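You operate a simulated robot arm through the tools that you are given. There is no shell and no other tool. Be economical: measure what you need, move in short steps, check, and stop when the job is done.

Carry out the task below with a simulated two-armed robot. There is one attempt and no reset: what you move stays moved.

JOB
Take the purple-handled strainer and leave it on the tiled table. Take the teal can that says "OIL" from the tiled table and leave it on top of the silver pulley there. Take the lid off the tall silver can and lay it down on the white table. Do these in any order. Set down upright: teal can.

It is judged by the outcome, as a careful person would: the job done as asked, and still so three seconds after it is handed in. It fails if anything else is knocked over, pushed out of place, dropped, spilled or broken. Lids that push on must go on centred and level and be pressed home; caps that screw on are set level and turned clockwise until they are tight.

ROBOT AND FRAMES
Two 7-joint arms with fingered hands on one trunk, on a base that drives. Base frame: it is fixed to the floor where the robot stands at the start and does not move with it; the origin is under the middle of the robot, x ahead of it, y to its left, z up; the surface under the hand at the start is at about z = 800. Lengths are in mm, angles in rad, forces in N, time in s.
The left shoulder is at the start at [161, 125, 1153], the right one opposite. With the tool pointing down near the work surface each hand reaches from about 100 to 920 mm from the robot's upright axis, wherever it stands, measured 20 degrees to its own side. Places, roughly: tall silver can [1500, -250, 750]; tiled table [1200, 700, 800]. Payload 3.7 kg a hand.
The tool frame of a hand sits at the grasp point between the pads (the TCP): z along the fingers, y along the line on which they close. The tips reach 25 mm beyond it. Largest opening 88 mm; the body of the gripper starts 29 mm behind the TCP. The gripper is a hand of 5 fingers: y runs from the thumb to the fingers, the wrist lies at [-13, -97, -162] in the tool frame.
Orientation is told as [roll, pitch, yaw] about the base's x, y, z axes, in that order, counted from this pose: with the fingers straight down and the wrist toward the robot, the tool's x, y and z point along [0, 1, 0], [1, 0, 0] and [0, 0, -1] of the base frame.

CONTROLS
- The arms move only by the tool nudge_tool. It takes "left_motion", "right_motion" or both (then of equal length, played together; a hand with none holds still); each is a list of rows, each a list of 6 numbers: the shift along the base's x, y, z in mm, then the turn, a rotation vector about the base's x, y, z in rad. In form: [[dx, dy, dz, wx, wy, wz], ...]. A call has 1 to 10 rows; each row shifts and turns the commanded pose from where the row before left it. Rows are played at 5 a second. More than 50 mm and 0.15 rad between two rows, and nothing of the call is played. A pose out of reach is approached as far as the arm can. The call stops where the force on the tool passes 40 N (or 10 N more than at its start, if that is more) or the arm is blocked; 0.2 s more then pass. In this call time passes only in rows, and 0.2 s behind the last. It gives the time, the measured TCP pose, the force on the tool (base axes), the opening and the grip force at its end, in the units of the frame above (readings bear some noise), with the torque about the TCP (base axes, N m) and any sound that the robot's microphone picked up.
- Cameras (640 x 400 px; columns grow to the right, rows downward): "scene" is now at [254.6, 44.7, 1296.8]; the picture's right is [0.53, -0.85, 0.00], its down [-0.45, -0.28, -0.85] and it looks along [0.72, 0.45, -0.53] (base axes); focal length 214 px, centre (320, 200). "left" rides on the left gripper at [-59, -79, -105] in its tool frame; the picture's right is [-0.73, -0.32, 0.61], its down [0.62, -0.68, 0.38] and it looks along [0.29, 0.66, 0.70] (tool axes); focal length 234 px, centre (320, 200). "right" rides on the right gripper at [59, -79, -105] in its tool frame; the picture's right is [-0.73, 0.32, -0.61], its down [-0.62, -0.68, 0.38] and it looks along [-0.29, 0.66, 0.70] (tool axes); focal length 234 px, centre (320, 200). There is no depth. A picture from a camera that has moved, and an enlarged one, comes with that camera's place and axes in the base frame and with its lens.
- get_image(camera): a new picture of that camera. The clock stands still meanwhile.
- slide_trunk(by): slides the trunk up (or, below 0, down) by that many mm; the arms and the scene camera ride with it, the base frame stays. It gives what a move gives, with no picture.
- base_move(legs): drives the robot by 1 to 6 legs, each [ahead, left, turn to the left] in mm, mm and rad, along the robot's own axes; the way and the turn of a leg run together, so that a leg with both is an arc; at most 1500 mm and 3.142 rad a leg. The arms and the cameras ride along, it lands a little off, and it stops where it bumps. It gives what a move gives.
- curl_fingers(index, middle, ring, little, thumb_bend, thumb_turn, hand): sets how far each is bent, from 0 (flat) to 100 (curled in); at 30 the hand is open as for a grip, at 70 the pads meet at the TCP. One left out holds its place. A second passes; each finger stops where it meets its share of the squeeze, and holds until it gets a number again. It is the only way to open and close the hand. It gives what a move gives, with no picture; readings hold the bend of each and the force on index, middle, ring, little, thumb and palm. thumb_turn goes from beside the hand (0) to across from the fingers (100), as for a grip.
- head_to(pan, tilt): turns the head with the scene camera to pan (to the left, within 1.396 rad either way) and tilt (down, from -0.506 to 1.204), counted from straight ahead of the robot. It gives what a move gives.
- zoom(camera, box): a new picture of the part [left, top, right, bottom] of that camera's present view, enlarged. The clock stands still meanwhile.
- finish_job(): hands the job in; it is judged then, once.

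Work in short steps. Places have to be worked out from the pictures, the camera data and where the tool is seen: move nearer, look again, correct. Check each grasp and each placing, and mend what went wrong. You have 165 turns and 130 pictures in all, those below and enlarged ones among them. Open the grippers and draw the arms clear of the work before you hand the job in, unless the task says otherwise; then end with one line.

The tools are called after "Request:" as a command line: name --argument value ..., lists and objects as JSON in quotes. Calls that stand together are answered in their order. nudge_tool: Moves the arms, as the interface text tells. Its arguments: {"type":"object","properties":{"left_motion":{"type":"array","items":{"type":"array","items":{"type":"number"}}},"right_motion":{"type":"array","items":{"type":"array","items":{"type":"number"}}}},"required":[]} The other tools are called the same way: slide_trunk (by) slides the trunk up or down; curl_fingers (index, middle, ring, little, thumb_bend, thumb_turn, hand) moves the fingers one by one; base_move (legs) drives the base; head_to (pan, tilt) turns the head that bears the scene camera; get_image (camera) takes a picture; zoom (camera, box) takes an enlarged picture of a part of a camera's view; finish_job () hands the job in.

At the start:

```text
time_s: 0.0
left_tcp_pos: [323.7, 420.6, 1103.1]
left_ee_rot: [0.001, 0.001, -0.002]
left_ft_force: [0.4, 0.0, 0.0]
left_wrist_torque: [-0.02, 0.01, 0.01]
left_grip_width: 87.7
left_gripper_force: 0.1
left_shape: jaw
left_bend: [30.0, 30.0, 30.0, 30.0, 30.0, 98.0]
left_finger forces: [0.1, 0.0, 0.0, 0.0, 0.1, 0.1]
right_tcp_pos: [510.1, 36.4, 1165.6]
right_ee_rot: [0.001, -0.001, 0.0]
right_ft_force: [-0.2, -0.2, -0.5]
right_wrist_torque: [-0.01, 0.01, 0.03]
right_grip_width: 87.8
right_gripper_force: 0.2
right_shape: jaw
right_bend: [30.0, 30.0, 30.0, 30.0, 30.0, 98.0]
right_finger forces: [0.1, 0.0, 0.1, 0.1, 0.0, 0.0]
trunk travel left (down, up): [-175.0, 240.0]
robot x, y, heading: [1.2, -0.0, -0.003]
head pan, tilt: [0.555, 0.555]
```

scene: 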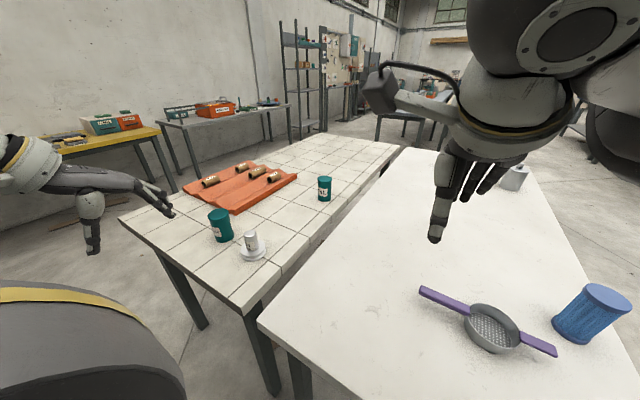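
right: 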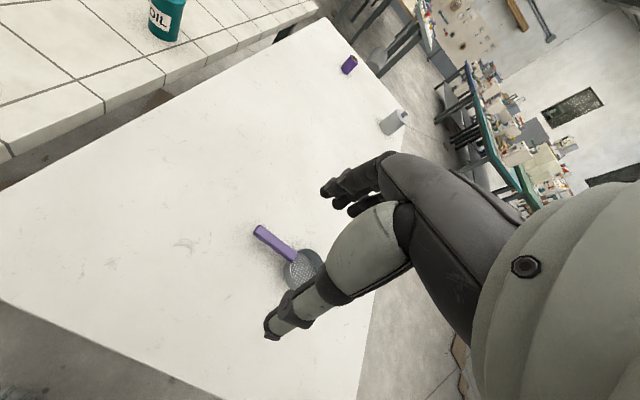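
left: 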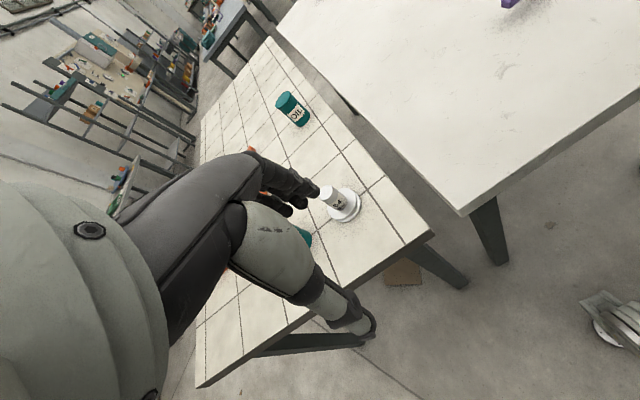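

I start by looking closer at the tables: the teal cans, the pulley and the strainer, then the head turned to the right for the silver can.

Request:
zoom --camera "scene" --box '[180, 150, 360, 270]'

Request:
zoom --camera "scene" --box '[400, 150, 640, 370]'

Request:
head_to --pan -0.2 --tilt 0.5

```text
3.33 times, centred on (270, 210) of scene
camera zoom: at [254.6, 44.7, 1296.8], right [0.53, -0.85, 0.0], down [-0.45, -0.28, -0.85], along [0.72, 0.45, -0.53], focal length 715 px, centre (487, 167)
```

zoom: 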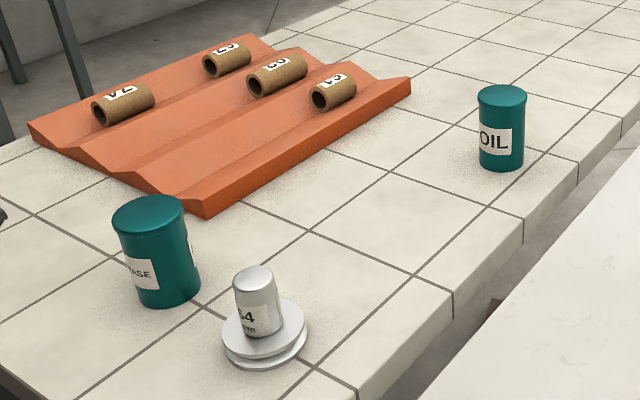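

```text
1.82 times, centred on (520, 260) of scene
camera zoom: at [254.6, 44.7, 1296.8], right [0.53, -0.85, 0.0], down [-0.45, -0.28, -0.85], along [0.72, 0.45, -0.53], focal length 390 px, centre (-44, 91)
```

zoom: 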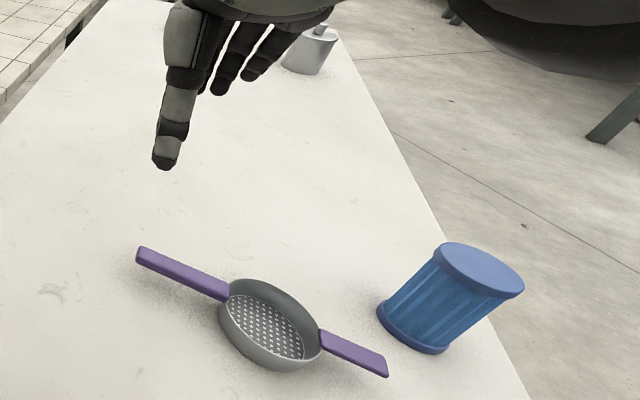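

```text
time_s: 1.1
left_tcp_pos: [322.7, 420.0, 1103.6]
left_ee_rot: [0.001, 0.001, 0.001]
left_ft_force: [-0.3, -0.7, -0.1]
left_wrist_torque: [0.01, -0.05, 0.03]
left_grip_width: 87.7
left_gripper_force: 0.1
left_shape: jaw
left_bend: [30.0, 30.0, 30.0, 30.0, 30.0, 98.0]
left_finger forces: [0.1, 0.0, 0.0, 0.0, 0.0, 0.0]
right_tcp_pos: [510.6, 35.9, 1165.8]
right_ee_rot: [0.0, 0.0, -0.001]
right_ft_force: [-0.7, -0.1, -0.3]
right_wrist_torque: [0.04, 0.02, -0.02]
right_grip_width: 87.9
right_gripper_force: 0.1
right_shape: jaw
right_bend: [30.0, 30.0, 30.0, 30.0, 30.0, 98.0]
right_finger forces: [0.0, 0.0, 0.0, 0.1, 0.1, 0.0]
trunk travel left (down, up): [-175.0, 240.0]
robot x, y, heading: [1.4, -4.4, -0.008]
head pan, tilt: [-0.201, 0.499]
```

Now a view to the right for the silver can.

Request:
get_image --camera "scene"

```text
124 pictures are left
camera scene: at [267.6, -20.6, 1301.8], right [-0.2, -0.98, 0.0], down [-0.47, 0.1, -0.88], along [0.86, -0.17, -0.48], focal length 214 px, centre (320, 200)
```

scene: 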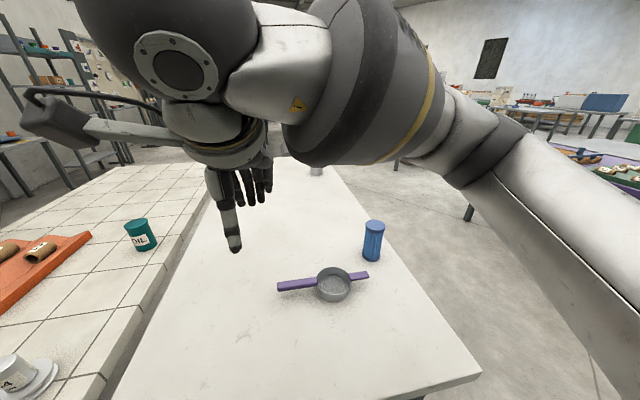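

The strainer sits near [670, -136, ~800]; the long purple handle points to +y. Let me look closely at the pulley and the OIL can with the left camera, and at the strainer with the right.

Request:
zoom --camera "left" --box '[240, 80, 400, 240]'

Request:
zoom --camera "scene" --box '[250, 210, 410, 310]'

```text
2.50 times, centred on (320, 160) of left
camera zoom: at [243.3, 360.9, 1206.7], right [-0.32, -0.73, -0.61], down [-0.68, 0.62, -0.38], along [0.66, 0.29, -0.7], focal length 585 px, centre (320, 300)
```

zoom: 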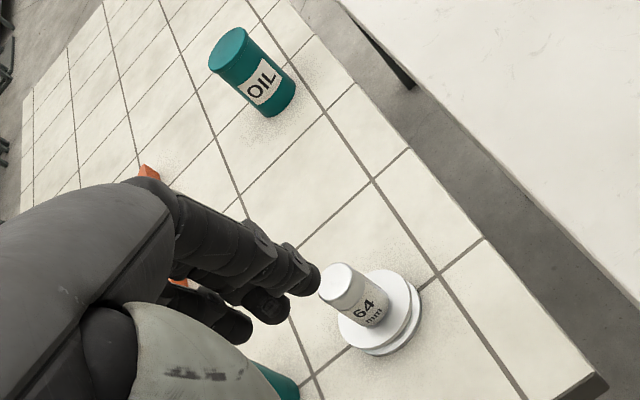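

```text
4.00 times, centred on (330, 260) of scene
camera zoom: at [267.6, -20.6, 1301.8], right [-0.2, -0.98, 0.0], down [-0.47, 0.1, -0.88], along [0.86, -0.17, -0.48], focal length 858 px, centre (280, -40)
```

zoom: 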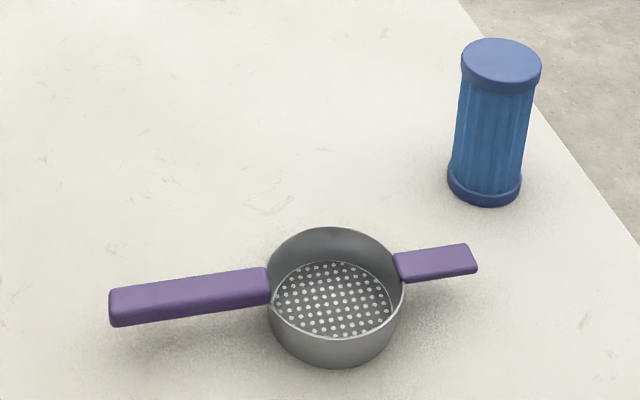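

The OIL can stands near [955, 465], 60 mm wide, ~95 high; the pulley is near [552, 478] with its hub top at z ≈ 885. I move the right hand above the strainer's long handle, around [666, -42, 905].

Request:
nudge_tool --right_motion '[[26, -13, -40, 0, 0, 0], [26, -13, -44, 0, 0, 0], [26, -13, -44, 0, 0, 0], [26, -13, -44, 0, 0, 0], [26, -13, -44, 0, 0, 0], [26, -13, -44, 0, 0, 0]]'

Request:
get_image --camera "right"

Request:
get_image --camera "scene"

```text
refused: row 2 steps farther than a row can; nothing moved
```

```text
121 pictures are left
camera right: at [431.6, 94.1, 1270.8], right [0.32, -0.73, 0.61], down [-0.68, -0.62, -0.38], along [0.66, -0.29, -0.7], focal length 234 px, centre (320, 200)
```

right: 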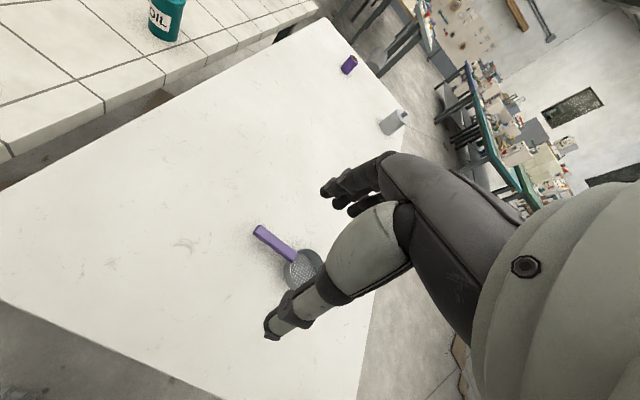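

```text
120 pictures are left
camera scene: at [267.6, -20.6, 1301.8], right [-0.2, -0.98, 0.0], down [-0.47, 0.1, -0.88], along [0.86, -0.17, -0.48], focal length 214 px, centre (320, 200)
```

scene: 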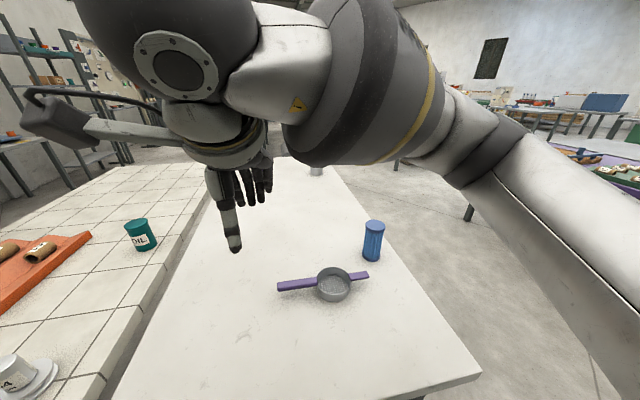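

Steps were a bit over 50 mm; I repeat the move with eight smaller rows.

Request:
nudge_tool --right_motion '[[20, -10, -32, 0, 0, 0], [20, -10, -32, 0, 0, 0], [20, -10, -32, 0, 0, 0], [20, -10, -32, 0, 0, 0], [20, -10, -32, 0, 0, 0], [20, -10, -32, 0, 0, 0], [20, -10, -32, 0, 0, 0], [16, -8, -32, 0, 0, 0]]'

Request:
get_image --camera "right"

Request:
get_image --camera "scene"

```text
time_s: 2.9
left_tcp_pos: [323.5, 419.2, 1102.8]
left_ee_rot: [0.0, 0.0, 0.002]
left_ft_force: [1.0, -0.3, 0.6]
left_wrist_torque: [-0.01, 0.01, 0.01]
left_grip_width: 87.8
left_gripper_force: 0.0
left_shape: jaw
left_bend: [30.0, 30.0, 30.0, 30.0, 30.0, 98.0]
left_finger forces: [0.1, 0.1, 0.0, 0.0, 0.0, 0.0]
right_tcp_pos: [664.9, -42.8, 909.5]
right_ee_rot: [0.0, -0.001, -0.002]
right_ft_force: [0.3, -0.1, -0.9]
right_wrist_torque: [0.0, 0.01, 0.0]
right_grip_width: 87.9
right_gripper_force: 0.1
right_shape: jaw
right_bend: [30.0, 30.0, 30.0, 30.0, 30.0, 98.0]
right_finger forces: [0.0, 0.1, 0.0, 0.0, 0.0, 0.1]
trunk travel left (down, up): [-175.0, 240.0]
robot x, y, heading: [2.7, -0.1, -0.007]
head pan, tilt: [-0.201, 0.499]
```

```text
119 pictures are left
camera right: at [586.3, 16.5, 1014.5], right [0.32, -0.73, 0.61], down [-0.68, -0.62, -0.38], along [0.66, -0.29, -0.7], focal length 234 px, centre (320, 200)
```

right: 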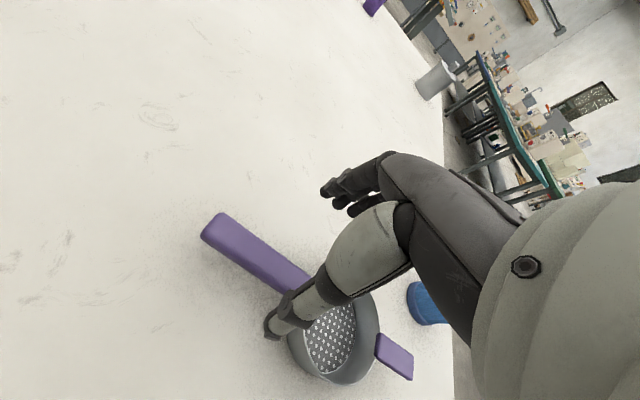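

```text
118 pictures are left
camera scene: at [268.1, -20.8, 1301.6], right [-0.2, -0.98, 0.0], down [-0.47, 0.1, -0.88], along [0.86, -0.17, -0.48], focal length 214 px, centre (320, 200)
```

scene: 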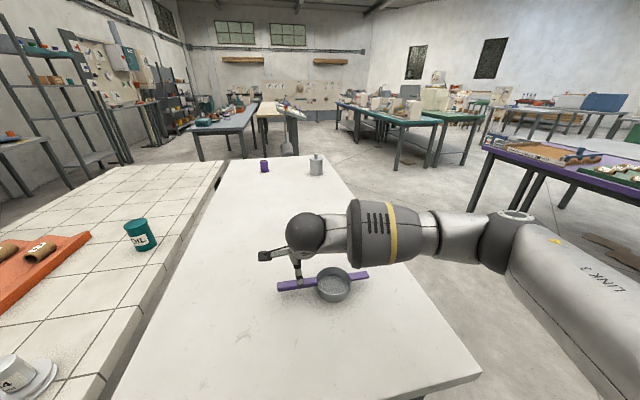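

From both views the handle lies at x ≈ 667, y −90…12, z ≈ 830. I lower the hand over it to z ≈ 831.

Request:
nudge_tool --right_motion '[[2, 0, -25, 0, 0, 0], [0, 0, -25, 0, 0, 0], [0, 0, -18, 0, 0, 0], [0, 0, -10, 0, 0, 0]]'

Request:
get_image --camera "right"

Request:
zoom --camera "scene" --box '[230, 210, 390, 310]'

```text
time_s: 3.9
left_tcp_pos: [321.4, 419.3, 1102.8]
left_ee_rot: [0.0, 0.0, 0.001]
left_ft_force: [-0.4, 0.6, -0.6]
left_wrist_torque: [0.0, 0.05, 0.02]
left_grip_width: 87.2
left_gripper_force: 0.0
left_shape: jaw
left_bend: [30.0, 30.0, 30.0, 30.0, 30.0, 98.0]
left_finger forces: [0.0, 0.0, 0.1, 0.0, 0.1, 0.0]
right_tcp_pos: [665.8, -42.5, 831.3]
right_ee_rot: [0.0, -0.001, 0.0]
right_ft_force: [0.5, -0.5, -0.4]
right_wrist_torque: [0.03, -0.01, 0.01]
right_grip_width: 87.6
right_gripper_force: 0.2
right_shape: jaw
right_bend: [30.0, 30.0, 30.0, 30.0, 30.0, 98.0]
right_finger forces: [0.0, 0.0, 0.1, 0.0, 0.0, 0.0]
trunk travel left (down, up): [-175.0, 240.0]
robot x, y, heading: [-0.6, 2.4, -0.004]
head pan, tilt: [-0.201, 0.499]
```

```text
117 pictures are left
camera right: at [587.9, 16.1, 936.7], right [0.32, -0.73, 0.61], down [-0.68, -0.62, -0.38], along [0.66, -0.29, -0.7], focal length 234 px, centre (320, 200)
```

right: 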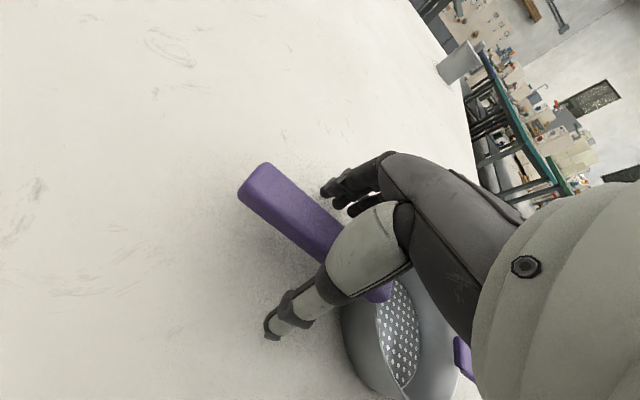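

```text
4.00 times, centred on (310, 260) of scene
camera zoom: at [267.6, -20.6, 1301.8], right [-0.2, -0.98, 0.0], down [-0.47, 0.1, -0.88], along [0.86, -0.17, -0.48], focal length 858 px, centre (360, -40)
```

zoom: 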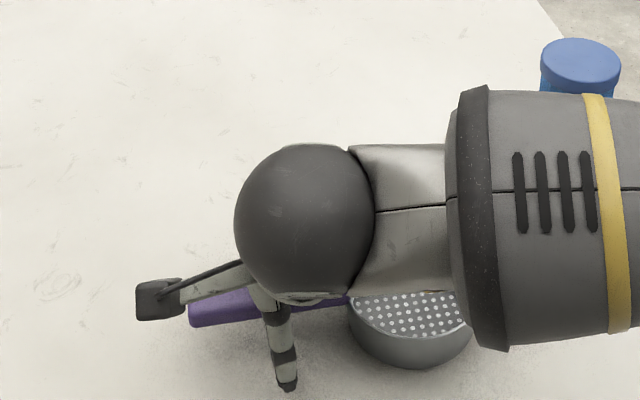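

The handle lies between thumb and fingers. Closing the hand on it.

Request:
curl_fingers --hand "right" --index 75 --middle 75 --ring 75 --little 75 --thumb_bend 75

Request:
get_image --camera "right"

```text
time_s: 4.9
left_tcp_pos: [322.9, 419.8, 1102.7]
left_ee_rot: [0.0, -0.001, -0.001]
left_ft_force: [-0.2, 0.1, 1.0]
left_wrist_torque: [0.02, 0.03, 0.02]
left_grip_width: 87.8
left_gripper_force: 0.0
left_shape: jaw
left_bend: [30.0, 30.0, 30.0, 30.0, 30.0, 98.0]
left_finger forces: [0.0, 0.0, 0.1, 0.0, 0.1, 0.0]
right_tcp_pos: [666.4, -41.8, 832.7]
right_ee_rot: [-0.001, 0.001, 0.001]
right_ft_force: [-0.1, 0.3, -1.1]
right_wrist_torque: [0.06, 0.02, -0.03]
right_grip_width: 0.0
right_gripper_force: 7.0
right_shape: fingers
right_bend: [75.0, 75.0, 75.0, 75.0, 71.0, 95.0]
right_finger forces: [5.2, 0.1, 0.0, 1.7, 8.2, 0.1]
trunk travel left (down, up): [-175.0, 240.0]
robot x, y, heading: [0.6, -2.1, 0.001]
head pan, tilt: [-0.201, 0.499]
```

```text
115 pictures are left
camera right: at [587.8, 16.2, 937.1], right [0.32, -0.73, 0.61], down [-0.68, -0.62, -0.38], along [0.66, -0.29, -0.7], focal length 234 px, centre (320, 200)
```

right: 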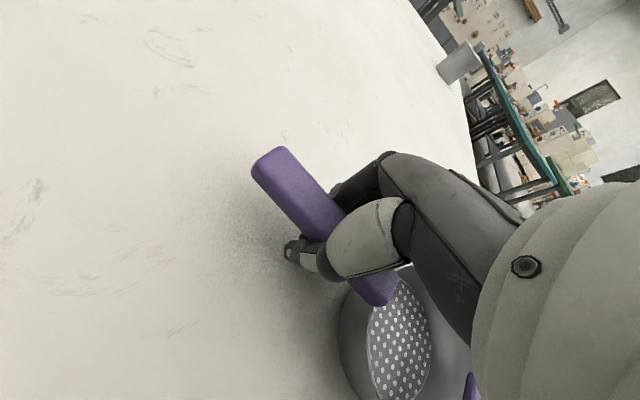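

The fingers report width 0, so they met beneath the handle rather than on its sides. I reopen and check how low I can go.

Request:
curl_fingers --hand "right" --index 30 --middle 30 --ring 30 --little 30 --thumb_bend 30

Request:
get_image --camera "right"

Request:
zoom --camera "scene" --box '[230, 210, 390, 310]'

```text
time_s: 5.9
left_tcp_pos: [323.1, 420.7, 1102.6]
left_ee_rot: [0.001, 0.0, 0.0]
left_ft_force: [-0.3, -0.1, 0.2]
left_wrist_torque: [0.0, 0.03, -0.01]
left_grip_width: 87.7
left_gripper_force: 0.1
left_shape: jaw
left_bend: [30.0, 30.0, 30.0, 30.0, 30.0, 98.0]
left_finger forces: [0.0, 0.0, 0.0, 0.0, 0.0, 0.0]
right_tcp_pos: [667.3, -43.1, 831.2]
right_ee_rot: [-0.001, 0.0, 0.001]
right_ft_force: [-0.3, 0.0, 0.0]
right_wrist_torque: [-0.04, 0.01, 0.01]
right_grip_width: 84.4
right_gripper_force: 0.2
right_shape: fingers
right_bend: [30.0, 30.0, 30.0, 30.0, 30.0, 97.0]
right_finger forces: [0.0, 0.0, 0.0, 0.0, 0.0, 0.0]
trunk travel left (down, up): [-175.0, 240.0]
robot x, y, heading: [0.0, -2.0, 0.001]
head pan, tilt: [-0.201, 0.499]
```

```text
114 pictures are left
camera right: at [587.8, 16.1, 937.1], right [0.32, -0.73, 0.61], down [-0.68, -0.62, -0.38], along [0.66, -0.29, -0.7], focal length 234 px, centre (320, 200)
```

right: 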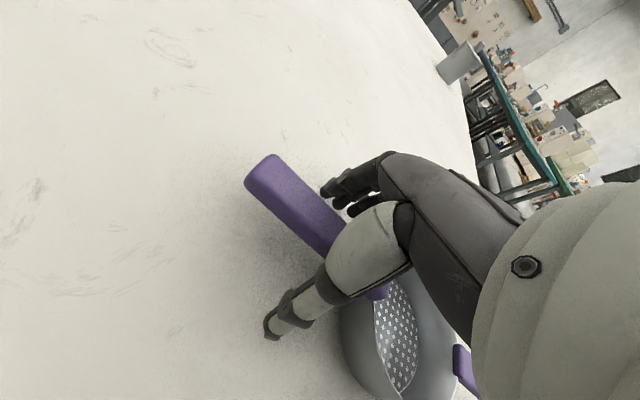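

```text
4.00 times, centred on (310, 260) of scene
camera zoom: at [267.5, -20.6, 1301.8], right [-0.2, -0.98, 0.0], down [-0.47, 0.1, -0.88], along [0.86, -0.17, -0.48], focal length 858 px, centre (360, -40)
```

zoom: 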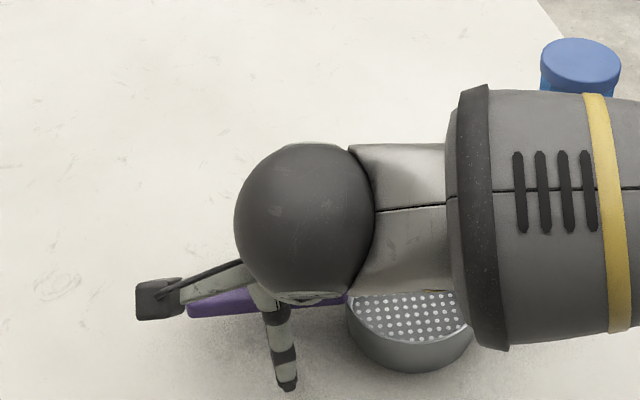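

The handle's top sits near z ≈ 842. I lower 10 mm more in small steps, watching the force.

Request:
nudge_tool --right_motion '[[0, 0, -3, 0, 0, 0], [0, 0, -3, 0, 0, 0], [0, 0, -4, 0, 0, 0]]'

Request:
curl_fingers --hand "right" --index 75 --middle 75 --ring 75 --little 75 --thumb_bend 75

Request:
get_image --camera "right"

```text
time_s: 6.7
left_tcp_pos: [321.8, 420.1, 1103.4]
left_ee_rot: [0.001, -0.001, -0.001]
left_ft_force: [0.2, -0.5, 0.2]
left_wrist_torque: [0.01, 0.01, -0.01]
left_grip_width: 87.5
left_gripper_force: 0.0
left_shape: jaw
left_bend: [30.0, 30.0, 30.0, 30.0, 30.0, 98.0]
left_finger forces: [0.1, 0.1, 0.1, 0.1, 0.0, 0.1]
right_tcp_pos: [668.2, -42.8, 824.5]
right_ee_rot: [0.002, -0.004, 0.0]
right_ft_force: [-1.9, -0.9, 10.4]
right_wrist_torque: [-0.12, -0.47, -0.08]
right_grip_width: 84.4
right_gripper_force: 5.3
right_shape: fingers
right_bend: [30.0, 30.0, 30.0, 30.0, 30.0, 97.0]
right_finger forces: [0.1, 10.0, 0.0, 0.0, 0.0, 0.1]
trunk travel left (down, up): [-175.0, 240.0]
robot x, y, heading: [-2.3, 3.3, 0.002]
head pan, tilt: [-0.201, 0.499]
```

```text
time_s: 7.7
left_tcp_pos: [320.5, 418.7, 1104.4]
left_ee_rot: [0.0, -0.003, 0.0]
left_ft_force: [-0.2, 0.4, 0.0]
left_wrist_torque: [-0.02, 0.0, 0.02]
left_grip_width: 87.7
left_gripper_force: 0.0
left_shape: jaw
left_bend: [30.0, 30.0, 30.0, 30.0, 30.0, 98.0]
left_finger forces: [0.0, 0.1, 0.1, 0.1, 0.0, 0.0]
right_tcp_pos: [668.5, -41.7, 824.4]
right_ee_rot: [0.001, -0.004, -0.001]
right_ft_force: [-4.1, -2.5, 25.3]
right_wrist_torque: [0.2, 0.3, 0.02]
right_grip_width: 0.0
right_gripper_force: 20.6
right_shape: fingers
right_bend: [74.0, 75.0, 75.0, 75.0, 75.0, 97.0]
right_finger forces: [3.5, 0.0, 0.0, 2.0, 35.9, 0.0]
trunk travel left (down, up): [-175.0, 240.0]
robot x, y, heading: [1.9, 1.5, 0.003]
head pan, tilt: [-0.201, 0.499]
```

```text
112 pictures are left
camera right: at [587.2, 16.3, 929.5], right [0.32, -0.73, 0.61], down [-0.68, -0.62, -0.39], along [0.66, -0.29, -0.69], focal length 234 px, centre (320, 200)
```

right: 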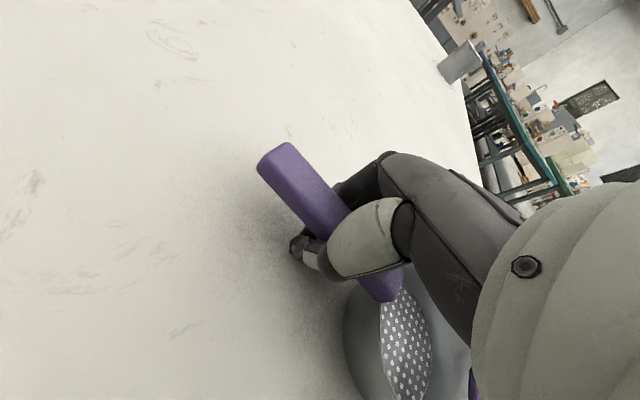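

The fingertips touched the table (so z ≈ 800) yet the fingers still close beneath the handle: the handle is higher than I judged. I reopen, rise 18 mm and pinch it on its sides.

Request:
curl_fingers --hand "right" --index 30 --middle 30 --ring 30 --little 30 --thumb_bend 30

Request:
nudge_tool --right_motion '[[0, 0, 9, 0, 0, 0], [0, 0, 9, 0, 0, 0]]'

Request:
curl_fingers --hand "right" --index 72 --middle 72 --ring 72 --little 72 --thumb_bend 72

Request:
get_image --camera "right"

```text
time_s: 8.7
left_tcp_pos: [321.2, 420.2, 1103.0]
left_ee_rot: [0.0, -0.002, -0.001]
left_ft_force: [0.3, -0.5, 0.2]
left_wrist_torque: [-0.02, 0.0, 0.03]
left_grip_width: 87.8
left_gripper_force: 0.0
left_shape: jaw
left_bend: [30.0, 30.0, 30.0, 30.0, 30.0, 98.0]
left_finger forces: [0.1, 0.0, 0.0, 0.0, 0.0, 0.0]
right_tcp_pos: [668.7, -41.0, 823.9]
right_ee_rot: [0.001, -0.001, 0.0]
right_ft_force: [4.4, 1.0, 19.3]
right_wrist_torque: [-0.08, -0.39, -0.05]
right_grip_width: 81.2
right_gripper_force: 9.8
right_shape: fingers
right_bend: [30.0, 30.0, 30.0, 30.0, 34.0, 97.0]
right_finger forces: [0.4, 11.5, 0.0, 0.0, 8.2, 0.0]
trunk travel left (down, up): [-175.0, 240.0]
robot x, y, heading: [0.3, -0.5, -0.0]
head pan, tilt: [-0.201, 0.499]
```

```text
time_s: 9.3
left_tcp_pos: [323.0, 420.1, 1102.7]
left_ee_rot: [-0.001, 0.002, 0.002]
left_ft_force: [0.1, 0.7, -0.7]
left_wrist_torque: [-0.05, 0.01, -0.02]
left_grip_width: 87.4
left_gripper_force: 0.0
left_shape: jaw
left_bend: [30.0, 30.0, 30.0, 30.0, 30.0, 98.0]
left_finger forces: [0.0, 0.1, 0.0, 0.0, 0.0, 0.1]
right_tcp_pos: [667.8, -42.8, 837.0]
right_ee_rot: [-0.001, 0.004, -0.002]
right_ft_force: [0.0, -1.3, 0.3]
right_wrist_torque: [-0.01, 0.01, -0.02]
right_grip_width: 85.2
right_gripper_force: 0.1
right_shape: fingers
right_bend: [30.0, 30.0, 30.0, 30.0, 30.0, 97.0]
right_finger forces: [0.0, 0.1, 0.1, 0.0, 0.0, 0.1]
trunk travel left (down, up): [-175.0, 240.0]
robot x, y, heading: [0.5, -0.1, -0.0]
head pan, tilt: [-0.201, 0.499]
```

```text
time_s: 10.3
left_tcp_pos: [321.8, 419.2, 1102.3]
left_ee_rot: [-0.001, 0.0, -0.001]
left_ft_force: [-0.3, 0.0, -0.3]
left_wrist_torque: [0.01, 0.04, 0.01]
left_grip_width: 87.8
left_gripper_force: 0.1
left_shape: jaw
left_bend: [30.0, 30.0, 30.0, 30.0, 30.0, 98.0]
left_finger forces: [0.0, 0.1, 0.0, 0.1, 0.0, 0.0]
right_tcp_pos: [668.5, -42.5, 838.5]
right_ee_rot: [-0.001, 0.001, -0.001]
right_ft_force: [0.6, 0.0, -2.1]
right_wrist_torque: [0.06, 0.0, 0.01]
right_grip_width: 6.8
right_gripper_force: 7.3
right_shape: fingers
right_bend: [71.0, 72.0, 72.0, 71.0, 66.0, 96.0]
right_finger forces: [5.7, 0.0, 0.6, 1.4, 7.6, 0.0]
trunk travel left (down, up): [-175.0, 240.0]
robot x, y, heading: [-0.9, 5.7, 0.001]
head pan, tilt: [-0.201, 0.499]
```

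```text
111 pictures are left
camera right: at [589.6, 16.1, 944.6], right [0.32, -0.73, 0.61], down [-0.68, -0.62, -0.38], along [0.66, -0.29, -0.7], focal length 234 px, centre (320, 200)
```

right: 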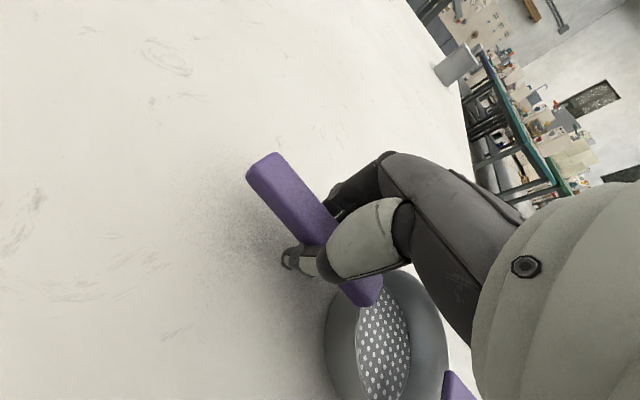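

Still mostly under the handle. I raise another 10 mm and close again.

Request:
curl_fingers --hand "right" --index 30 --middle 30 --ring 30 --little 30 --thumb_bend 30

Request:
nudge_tool --right_motion '[[0, 0, 5, 0, 0, 0], [0, 0, 5, 0, 0, 0]]'

Request:
curl_fingers --hand "right" --index 72 --middle 72 --ring 72 --little 72 --thumb_bend 72

Request:
get_image --camera "right"

```text
time_s: 11.3
left_tcp_pos: [322.0, 420.1, 1103.0]
left_ee_rot: [-0.002, 0.0, 0.0]
left_ft_force: [-0.2, -0.2, 0.4]
left_wrist_torque: [0.01, -0.01, 0.01]
left_grip_width: 87.7
left_gripper_force: 0.1
left_shape: jaw
left_bend: [30.0, 30.0, 30.0, 30.0, 30.0, 98.0]
left_finger forces: [0.1, 0.0, 0.0, 0.0, 0.0, 0.0]
right_tcp_pos: [667.7, -42.4, 839.5]
right_ee_rot: [0.001, 0.0, 0.0]
right_ft_force: [0.0, -1.1, 0.1]
right_wrist_torque: [0.02, -0.03, 0.01]
right_grip_width: 84.6
right_gripper_force: 0.1
right_shape: fingers
right_bend: [30.0, 30.0, 30.0, 30.0, 30.0, 97.0]
right_finger forces: [0.0, 0.0, 0.0, 0.0, 0.1, 0.1]
trunk travel left (down, up): [-175.0, 240.0]
robot x, y, heading: [-3.5, -1.3, 0.001]
head pan, tilt: [-0.201, 0.499]
```

```text
time_s: 11.9
left_tcp_pos: [322.8, 420.4, 1102.7]
left_ee_rot: [0.0, -0.001, 0.0]
left_ft_force: [0.7, -0.4, 0.7]
left_wrist_torque: [-0.02, 0.0, 0.04]
left_grip_width: 87.7
left_gripper_force: 0.0
left_shape: jaw
left_bend: [30.0, 30.0, 30.0, 30.0, 30.0, 98.0]
left_finger forces: [0.0, 0.0, 0.0, 0.0, 0.0, 0.1]
right_tcp_pos: [668.5, -42.4, 849.6]
right_ee_rot: [0.0, 0.001, -0.001]
right_ft_force: [0.7, 0.6, 0.0]
right_wrist_torque: [0.02, 0.05, 0.01]
right_grip_width: 84.7
right_gripper_force: 0.0
right_shape: fingers
right_bend: [30.0, 30.0, 30.0, 30.0, 30.0, 97.0]
right_finger forces: [0.0, 0.0, 0.0, 0.0, 0.1, 0.0]
trunk travel left (down, up): [-175.0, 240.0]
robot x, y, heading: [-0.9, -2.4, -0.003]
head pan, tilt: [-0.201, 0.499]
```

```text
time_s: 12.9
left_tcp_pos: [323.2, 419.1, 1102.6]
left_ee_rot: [-0.002, 0.0, 0.0]
left_ft_force: [-0.6, 0.3, -0.1]
left_wrist_torque: [0.0, 0.01, 0.01]
left_grip_width: 87.7
left_gripper_force: 0.1
left_shape: jaw
left_bend: [30.0, 30.0, 30.0, 30.0, 30.0, 98.0]
left_finger forces: [0.0, 0.1, 0.1, 0.1, 0.1, 0.0]
right_tcp_pos: [668.6, -42.4, 848.9]
right_ee_rot: [0.001, 0.002, 0.0]
right_ft_force: [0.8, 0.3, 0.2]
right_wrist_torque: [0.01, 0.03, 0.02]
right_grip_width: 15.1
right_gripper_force: 10.5
right_shape: fingers
right_bend: [62.0, 71.0, 71.0, 72.0, 62.0, 95.0]
right_finger forces: [6.4, 3.0, 1.4, 0.0, 10.6, 0.0]
trunk travel left (down, up): [-175.0, 240.0]
robot x, y, heading: [2.2, -1.0, 0.0]
head pan, tilt: [-0.201, 0.499]
```

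```text
110 pictures are left
camera right: at [589.8, 16.5, 953.9], right [0.32, -0.73, 0.61], down [-0.68, -0.62, -0.38], along [0.66, -0.29, -0.7], focal length 234 px, centre (320, 200)
```

right: 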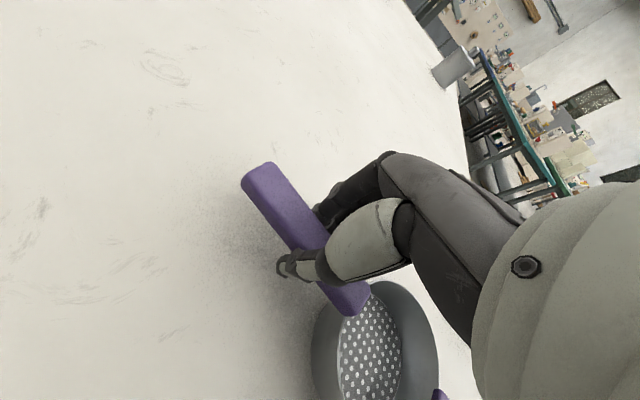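

Index and thumb now hold the handle's sides (15 mm apart, ~10 N). A trial lift of 30 mm.

Request:
curl_fingers --hand "right" --index 85 --middle 85 --ring 85 --little 85 --thumb_bend 85

Request:
nudge_tool --right_motion '[[0, 0, 10, 0, 0, 0], [0, 0, 10, 0, 0, 0], [0, 0, 10, 0, 0, 0]]'

Request:
get_image --camera "right"

Request:
get_image --camera "scene"

```text
time_s: 13.9
left_tcp_pos: [323.9, 419.4, 1102.5]
left_ee_rot: [0.001, 0.0, -0.001]
left_ft_force: [-0.3, 0.7, 0.7]
left_wrist_torque: [0.0, -0.03, -0.01]
left_grip_width: 87.6
left_gripper_force: 0.0
left_shape: jaw
left_bend: [30.0, 30.0, 30.0, 30.0, 30.0, 98.0]
left_finger forces: [0.0, 0.1, 0.0, 0.0, 0.0, 0.1]
right_tcp_pos: [668.1, -43.0, 848.8]
right_ee_rot: [-0.001, 0.0, 0.0]
right_ft_force: [0.1, 0.3, -0.8]
right_wrist_torque: [0.01, 0.05, -0.02]
right_grip_width: 7.0
right_gripper_force: 30.1
right_shape: fingers
right_bend: [84.0, 84.0, 85.0, 85.0, 73.0, 86.0]
right_finger forces: [15.3, 8.7, 4.2, 0.0, 32.1, 0.0]
trunk travel left (down, up): [-175.0, 240.0]
robot x, y, heading: [1.0, 0.6, 0.001]
head pan, tilt: [-0.201, 0.499]
```

```text
time_s: 14.7
left_tcp_pos: [322.5, 419.3, 1103.4]
left_ee_rot: [0.001, 0.001, 0.0]
left_ft_force: [0.3, -0.2, 0.2]
left_wrist_torque: [0.0, -0.02, -0.01]
left_grip_width: 87.8
left_gripper_force: 0.0
left_shape: jaw
left_bend: [30.0, 30.0, 30.0, 30.0, 30.0, 98.0]
left_finger forces: [0.0, 0.1, 0.0, 0.0, 0.0, 0.1]
right_tcp_pos: [667.8, -41.9, 879.8]
right_ee_rot: [0.001, 0.002, -0.001]
right_ft_force: [-0.1, -0.2, -1.2]
right_wrist_torque: [0.02, -0.01, 0.04]
right_grip_width: 6.4
right_gripper_force: 30.5
right_shape: fingers
right_bend: [84.0, 84.0, 84.0, 85.0, 73.0, 86.0]
right_finger forces: [13.9, 9.9, 4.9, 0.0, 32.0, 0.1]
trunk travel left (down, up): [-175.0, 240.0]
robot x, y, heading: [-0.6, -1.1, -0.001]
head pan, tilt: [-0.201, 0.499]
```

```text
109 pictures are left
camera right: at [589.2, 16.2, 984.4], right [0.32, -0.73, 0.61], down [-0.68, -0.62, -0.38], along [0.66, -0.29, -0.7], focal length 234 px, centre (320, 200)
```

right: 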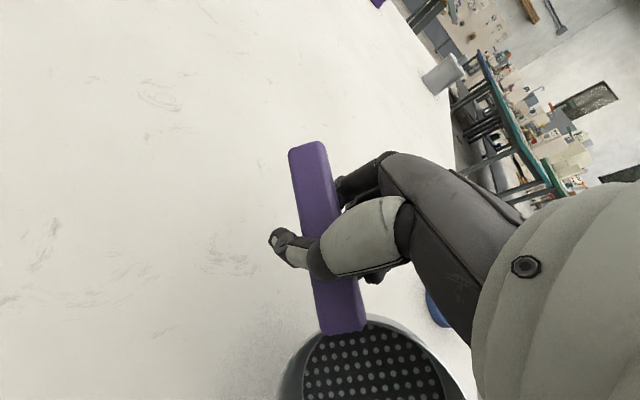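

```text
108 pictures are left
camera scene: at [267.5, -20.6, 1301.9], right [-0.2, -0.98, 0.0], down [-0.47, 0.1, -0.88], along [0.86, -0.17, -0.48], focal length 214 px, centre (320, 200)
```

scene: 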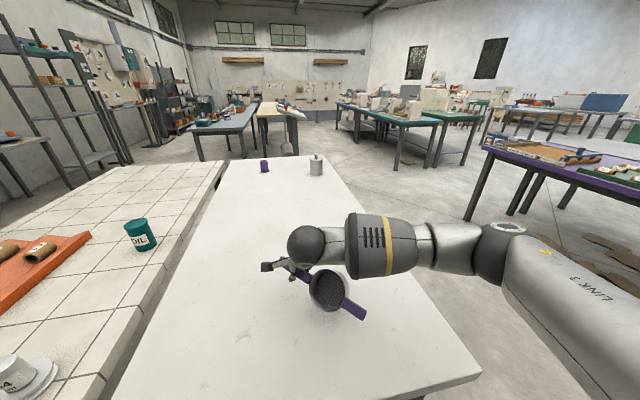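

The strainer is lifted in a firm grip, turned somewhat in the hand. Let me look closer at its tilt.

Request:
zoom --camera "scene" --box '[240, 210, 400, 330]'

Request:
zoom --camera "right" --box '[220, 120, 480, 400]'

```text
3.33 times, centred on (320, 270) of scene
camera zoom: at [267.5, -20.6, 1301.9], right [-0.2, -0.98, 0.0], down [-0.47, 0.1, -0.88], along [0.86, -0.17, -0.48], focal length 715 px, centre (320, -33)
```

zoom: 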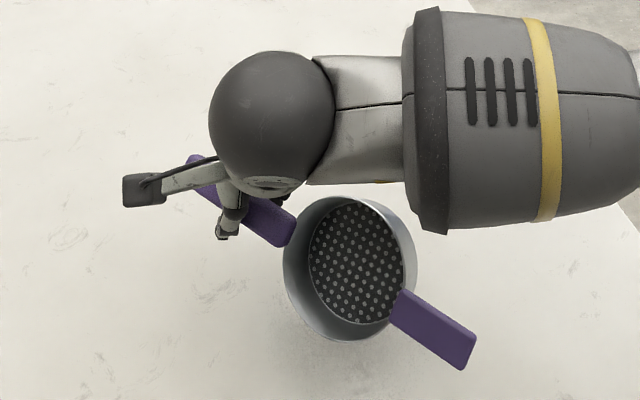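

```text
1.43 times, centred on (350, 260) of right
camera zoom: at [589.2, 16.2, 984.4], right [0.32, -0.73, 0.61], down [-0.68, -0.62, -0.38], along [0.66, -0.29, -0.7], focal length 334 px, centre (277, 114)
```

zoom: 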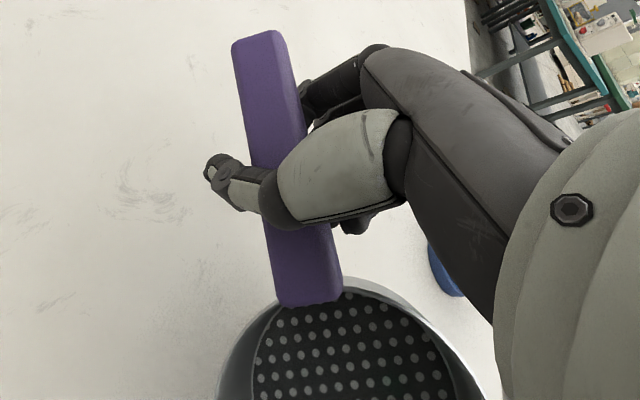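

It holds securely. I raise it to z ≈ 1010 and then drive the robot 500 mm to the left so it faces the tiled table.

Request:
nudge_tool --right_motion '[[0, 0, 30, 0, 0, 0], [0, 0, 35, 0, 0, 0], [0, 0, 35, 0, 0, 0], [0, 0, 35, 0, 0, 0]]'

Request:
base_move --legs '[[0, 500, 0]]'

Request:
head_to --pan 0.1 --tilt 0.65

Request:
get_image --camera "scene"

```text
time_s: 15.7
left_tcp_pos: [322.3, 420.5, 1103.1]
left_ee_rot: [0.0, -0.001, 0.0]
left_ft_force: [-0.2, -0.3, 0.0]
left_wrist_torque: [-0.01, 0.04, -0.01]
left_grip_width: 87.9
left_gripper_force: 0.1
left_shape: jaw
left_bend: [30.0, 30.0, 30.0, 30.0, 30.0, 98.0]
left_finger forces: [0.0, 0.0, 0.1, 0.0, 0.1, 0.1]
right_tcp_pos: [668.2, -43.3, 1013.4]
right_ee_rot: [0.0, 0.0, 0.0]
right_ft_force: [0.3, 0.1, -0.4]
right_wrist_torque: [0.04, -0.02, 0.01]
right_grip_width: 6.8
right_gripper_force: 30.4
right_shape: fingers
right_bend: [84.0, 84.0, 84.0, 85.0, 73.0, 86.0]
right_finger forces: [14.0, 9.8, 4.7, 0.0, 32.0, 0.0]
trunk travel left (down, up): [-175.0, 240.0]
robot x, y, heading: [3.2, -0.2, -0.002]
head pan, tilt: [-0.201, 0.499]
```

```text
time_s: 20.6
left_tcp_pos: [319.3, 926.7, 1102.6]
left_ee_rot: [0.0, 0.001, 0.007]
left_ft_force: [-0.2, 0.6, 0.3]
left_wrist_torque: [0.0, -0.01, -0.03]
left_grip_width: 87.8
left_gripper_force: 0.1
left_shape: jaw
left_bend: [30.0, 30.0, 30.0, 30.0, 30.0, 98.0]
left_finger forces: [0.1, 0.0, 0.0, 0.0, 0.0, 0.1]
right_tcp_pos: [668.3, 465.7, 1013.7]
right_ee_rot: [-0.001, 0.002, 0.007]
right_ft_force: [0.6, 0.4, -1.1]
right_wrist_torque: [0.05, -0.01, 0.0]
right_grip_width: 6.6
right_gripper_force: 30.2
right_shape: fingers
right_bend: [84.0, 84.0, 84.0, 85.0, 73.0, 86.0]
right_finger forces: [14.1, 9.9, 4.7, 0.1, 31.9, 0.1]
trunk travel left (down, up): [-175.0, 240.0]
robot x, y, heading: [2.0, 505.3, 0.007]
head pan, tilt: [-0.201, 0.499]
```

```text
time_s: 21.4
left_tcp_pos: [318.8, 925.8, 1103.6]
left_ee_rot: [0.0, 0.001, 0.008]
left_ft_force: [0.3, -0.3, -0.2]
left_wrist_torque: [0.04, -0.02, -0.02]
left_grip_width: 87.7
left_gripper_force: 0.0
left_shape: jaw
left_bend: [30.0, 30.0, 30.0, 30.0, 30.0, 98.0]
left_finger forces: [0.2, 0.0, 0.0, 0.1, 0.0, 0.0]
right_tcp_pos: [666.9, 465.5, 1014.5]
right_ee_rot: [-0.002, 0.0, 0.006]
right_ft_force: [0.1, 0.0, -1.5]
right_wrist_torque: [0.05, -0.05, 0.02]
right_grip_width: 6.7
right_gripper_force: 30.5
right_shape: fingers
right_bend: [84.0, 84.0, 84.0, 85.0, 73.0, 86.0]
right_finger forces: [14.1, 9.8, 4.8, 0.0, 31.9, 0.1]
trunk travel left (down, up): [-175.0, 240.0]
robot x, y, heading: [-3.7, 504.7, 0.007]
head pan, tilt: [0.099, 0.649]
```

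```text
105 pictures are left
camera scene: at [263.1, 511.5, 1288.5], right [0.11, -0.99, 0.0], down [-0.6, -0.06, -0.8], along [0.79, 0.08, -0.6], focal length 214 px, centre (320, 200)
```

scene: 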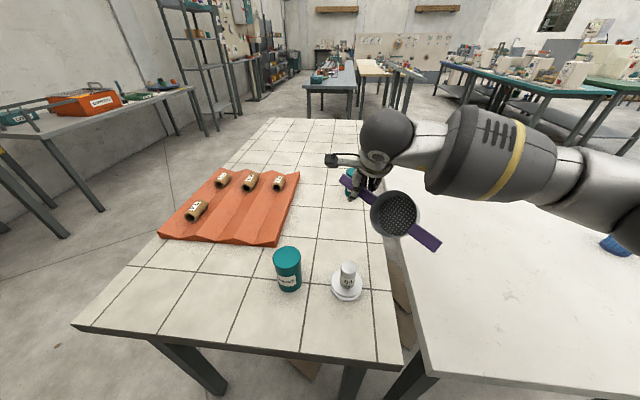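

The robot now faces the tiled table. I zoom in to gauge how the strainer is tilted in the hand before placing it.

Request:
zoom --camera "scene" --box '[310, 150, 470, 270]'

Request:
get_image --camera "left"

```text
3.33 times, centred on (390, 210) of scene
camera zoom: at [263.1, 511.5, 1288.5], right [0.11, -0.99, 0.0], down [-0.6, -0.06, -0.8], along [0.79, 0.08, -0.6], focal length 715 px, centre (87, 167)
```

zoom: 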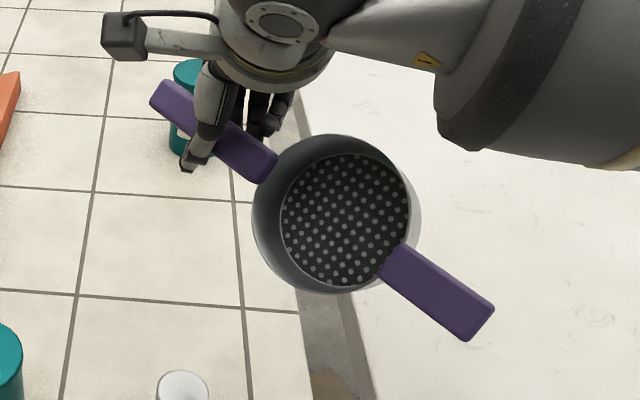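

```text
103 pictures are left
camera left: at [239.4, 866.2, 1206.7], right [-0.32, -0.73, -0.61], down [-0.69, 0.62, -0.38], along [0.66, 0.29, -0.7], focal length 234 px, centre (320, 200)
```

left: 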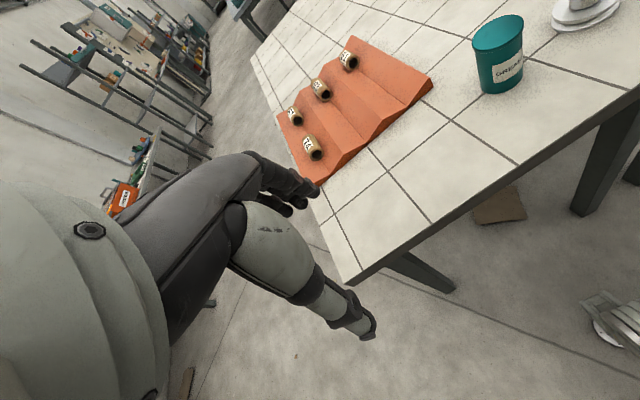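

The pot is rolled about 45° about its handle, opening toward the robot. I turn the hand back by 0.7 rad about the handle axis while carrying it over the free tiles at about [770, 580].

Request:
nudge_tool --right_motion '[[21, 23, 0, 0.077, 0.116, 0], [21, 23, 0, 0.077, 0.116, 0], [21, 23, 0, 0.077, 0.116, 0], [21, 23, 0, 0.077, 0.116, 0], [21, 23, 0, 0.077, 0.116, 0]]'

Request:
get_image --camera "scene"

Request:
zoom --camera "scene" --box '[270, 130, 430, 250]'

```text
time_s: 22.6
left_tcp_pos: [317.0, 928.6, 1102.2]
left_ee_rot: [-0.004, -0.001, 0.007]
left_ft_force: [-0.2, -0.4, -0.5]
left_wrist_torque: [-0.04, 0.0, 0.02]
left_grip_width: 87.9
left_gripper_force: 0.0
left_shape: jaw
left_bend: [30.0, 30.0, 30.0, 30.0, 30.0, 98.0]
left_finger forces: [0.0, 0.1, 0.0, 0.0, 0.1, 0.0]
right_tcp_pos: [767.9, 581.3, 1015.2]
right_ee_rot: [0.428, 0.553, 0.137]
right_ft_force: [0.2, 1.3, -1.5]
right_wrist_torque: [0.01, -0.03, -0.02]
right_grip_width: 6.3
right_gripper_force: 30.1
right_shape: fingers
right_bend: [84.0, 84.0, 84.0, 85.0, 74.0, 86.0]
right_finger forces: [13.8, 9.9, 4.8, 0.0, 31.2, 0.1]
right hand out of reach, approached as far as the arm can: row 5
trunk travel left (down, up): [-175.0, 240.0]
robot x, y, heading: [-1.2, 505.4, 0.01]
head pan, tilt: [0.099, 0.649]
```

```text
102 pictures are left
camera scene: at [261.8, 514.5, 1288.8], right [0.11, -0.99, 0.0], down [-0.6, -0.07, -0.8], along [0.79, 0.08, -0.6], focal length 214 px, centre (320, 200)
```

scene: 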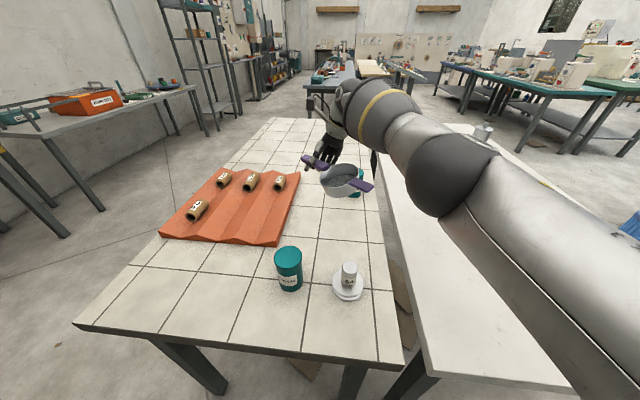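

```text
3.33 times, centred on (350, 190) of scene
camera zoom: at [261.8, 514.5, 1288.8], right [0.11, -0.99, 0.0], down [-0.6, -0.07, -0.8], along [0.79, 0.08, -0.6], focal length 715 px, centre (220, 233)
```

zoom: 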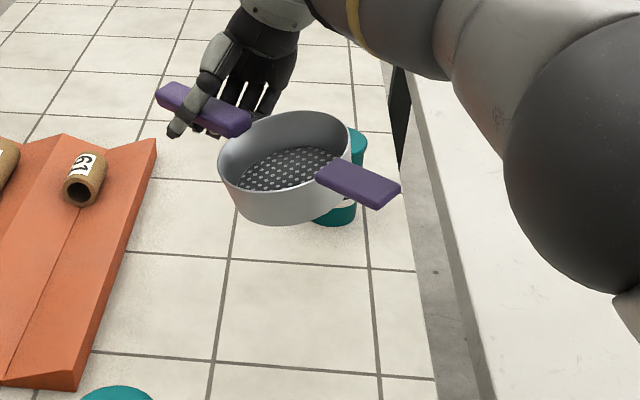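

The strainer is nearly level now. The arm is at its reach limit, so I draw it 30 mm back and lower it to z ≈ 870 to check.

Request:
nudge_tool --right_motion '[[-15, 0, -20, 0, 0, 0], [-15, 0, -30, 0, 0, 0], [0, 0, -35, 0, 0, 0], [0, 0, -35, 0, 0, 0], [0, 0, -25, 0, 0, 0]]'

Request:
zoom --camera "scene" --box '[250, 130, 450, 280]'

Request:
get_image --camera "right"

```text
time_s: 23.8
left_tcp_pos: [318.5, 926.2, 1102.6]
left_ee_rot: [-0.001, 0.0, 0.008]
left_ft_force: [-0.7, 0.8, 0.2]
left_wrist_torque: [0.0, -0.03, 0.01]
left_grip_width: 87.8
left_gripper_force: 0.2
left_shape: jaw
left_bend: [30.0, 30.0, 30.0, 30.0, 30.0, 98.0]
left_finger forces: [0.1, 0.1, 0.0, 0.0, 0.0, 0.0]
right_tcp_pos: [739.4, 578.3, 868.0]
right_ee_rot: [0.436, 0.561, 0.137]
right_ft_force: [-0.1, -0.9, -0.1]
right_wrist_torque: [0.03, 0.0, 0.02]
right_grip_width: 6.3
right_gripper_force: 29.6
right_shape: fingers
right_bend: [84.0, 84.0, 84.0, 85.0, 74.0, 86.0]
right_finger forces: [13.7, 9.8, 5.0, 0.0, 30.7, 0.0]
trunk travel left (down, up): [-175.0, 240.0]
robot x, y, heading: [-1.8, 505.7, 0.007]
head pan, tilt: [0.099, 0.649]
```

```text
2.67 times, centred on (350, 205) of scene
camera zoom: at [263.4, 511.7, 1288.4], right [0.11, -0.99, 0.0], down [-0.6, -0.06, -0.8], along [0.79, 0.08, -0.6], focal length 572 px, centre (240, 187)
```

zoom: 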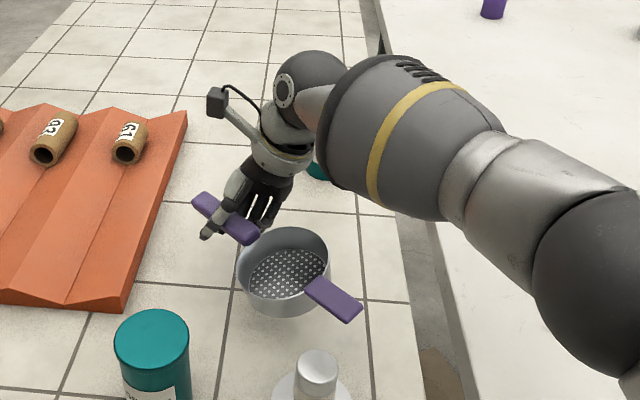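

```text
99 pictures are left
camera right: at [735.7, 586.3, 1011.7], right [0.52, -0.85, 0.03], down [-0.84, -0.52, -0.15], along [0.15, 0.05, -0.99], focal length 234 px, centre (320, 200)
```

right: 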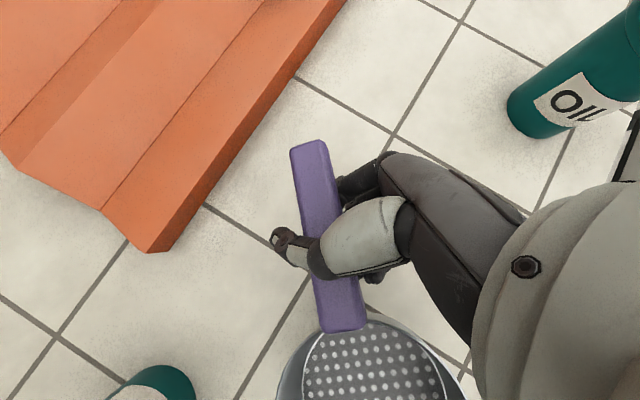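

All clear around it. I lower in small steps until the pot touches the tiles.

Request:
nudge_tool --right_motion '[[0, 0, -5, 0, 0, 0], [0, 0, -5, 0, 0, 0], [0, 0, -4, 0, 0, 0], [0, 0, -3, 0, 0, 0]]'

Request:
zoom --camera "scene" --box '[290, 170, 390, 250]'

```text
time_s: 24.8
left_tcp_pos: [318.9, 925.5, 1102.6]
left_ee_rot: [0.001, 0.0, 0.007]
left_ft_force: [0.4, -0.1, 0.3]
left_wrist_torque: [0.02, 0.0, 0.02]
left_grip_width: 87.6
left_gripper_force: 0.1
left_shape: jaw
left_bend: [30.0, 30.0, 30.0, 30.0, 30.0, 98.0]
left_finger forces: [0.0, 0.0, 0.0, 0.1, 0.0, 0.1]
right_tcp_pos: [738.8, 578.3, 852.1]
right_ee_rot: [0.435, 0.563, 0.135]
right_ft_force: [0.5, 0.6, -0.6]
right_wrist_torque: [0.03, -0.02, 0.01]
right_grip_width: 6.3
right_gripper_force: 29.3
right_shape: fingers
right_bend: [84.0, 84.0, 84.0, 85.0, 74.0, 86.0]
right_finger forces: [13.7, 9.8, 4.9, 0.0, 30.7, 0.1]
trunk travel left (down, up): [-175.0, 240.0]
robot x, y, heading: [-2.5, 505.4, 0.005]
head pan, tilt: [0.099, 0.649]
```

```text
5.00 times, centred on (340, 210) of scene
camera zoom: at [263.1, 511.6, 1288.4], right [0.11, -0.99, 0.0], down [-0.6, -0.06, -0.8], along [0.79, 0.08, -0.6], focal length 1072 px, centre (220, 150)
```

zoom: 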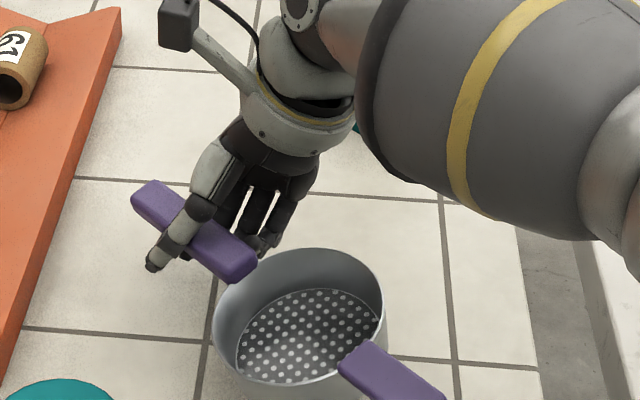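

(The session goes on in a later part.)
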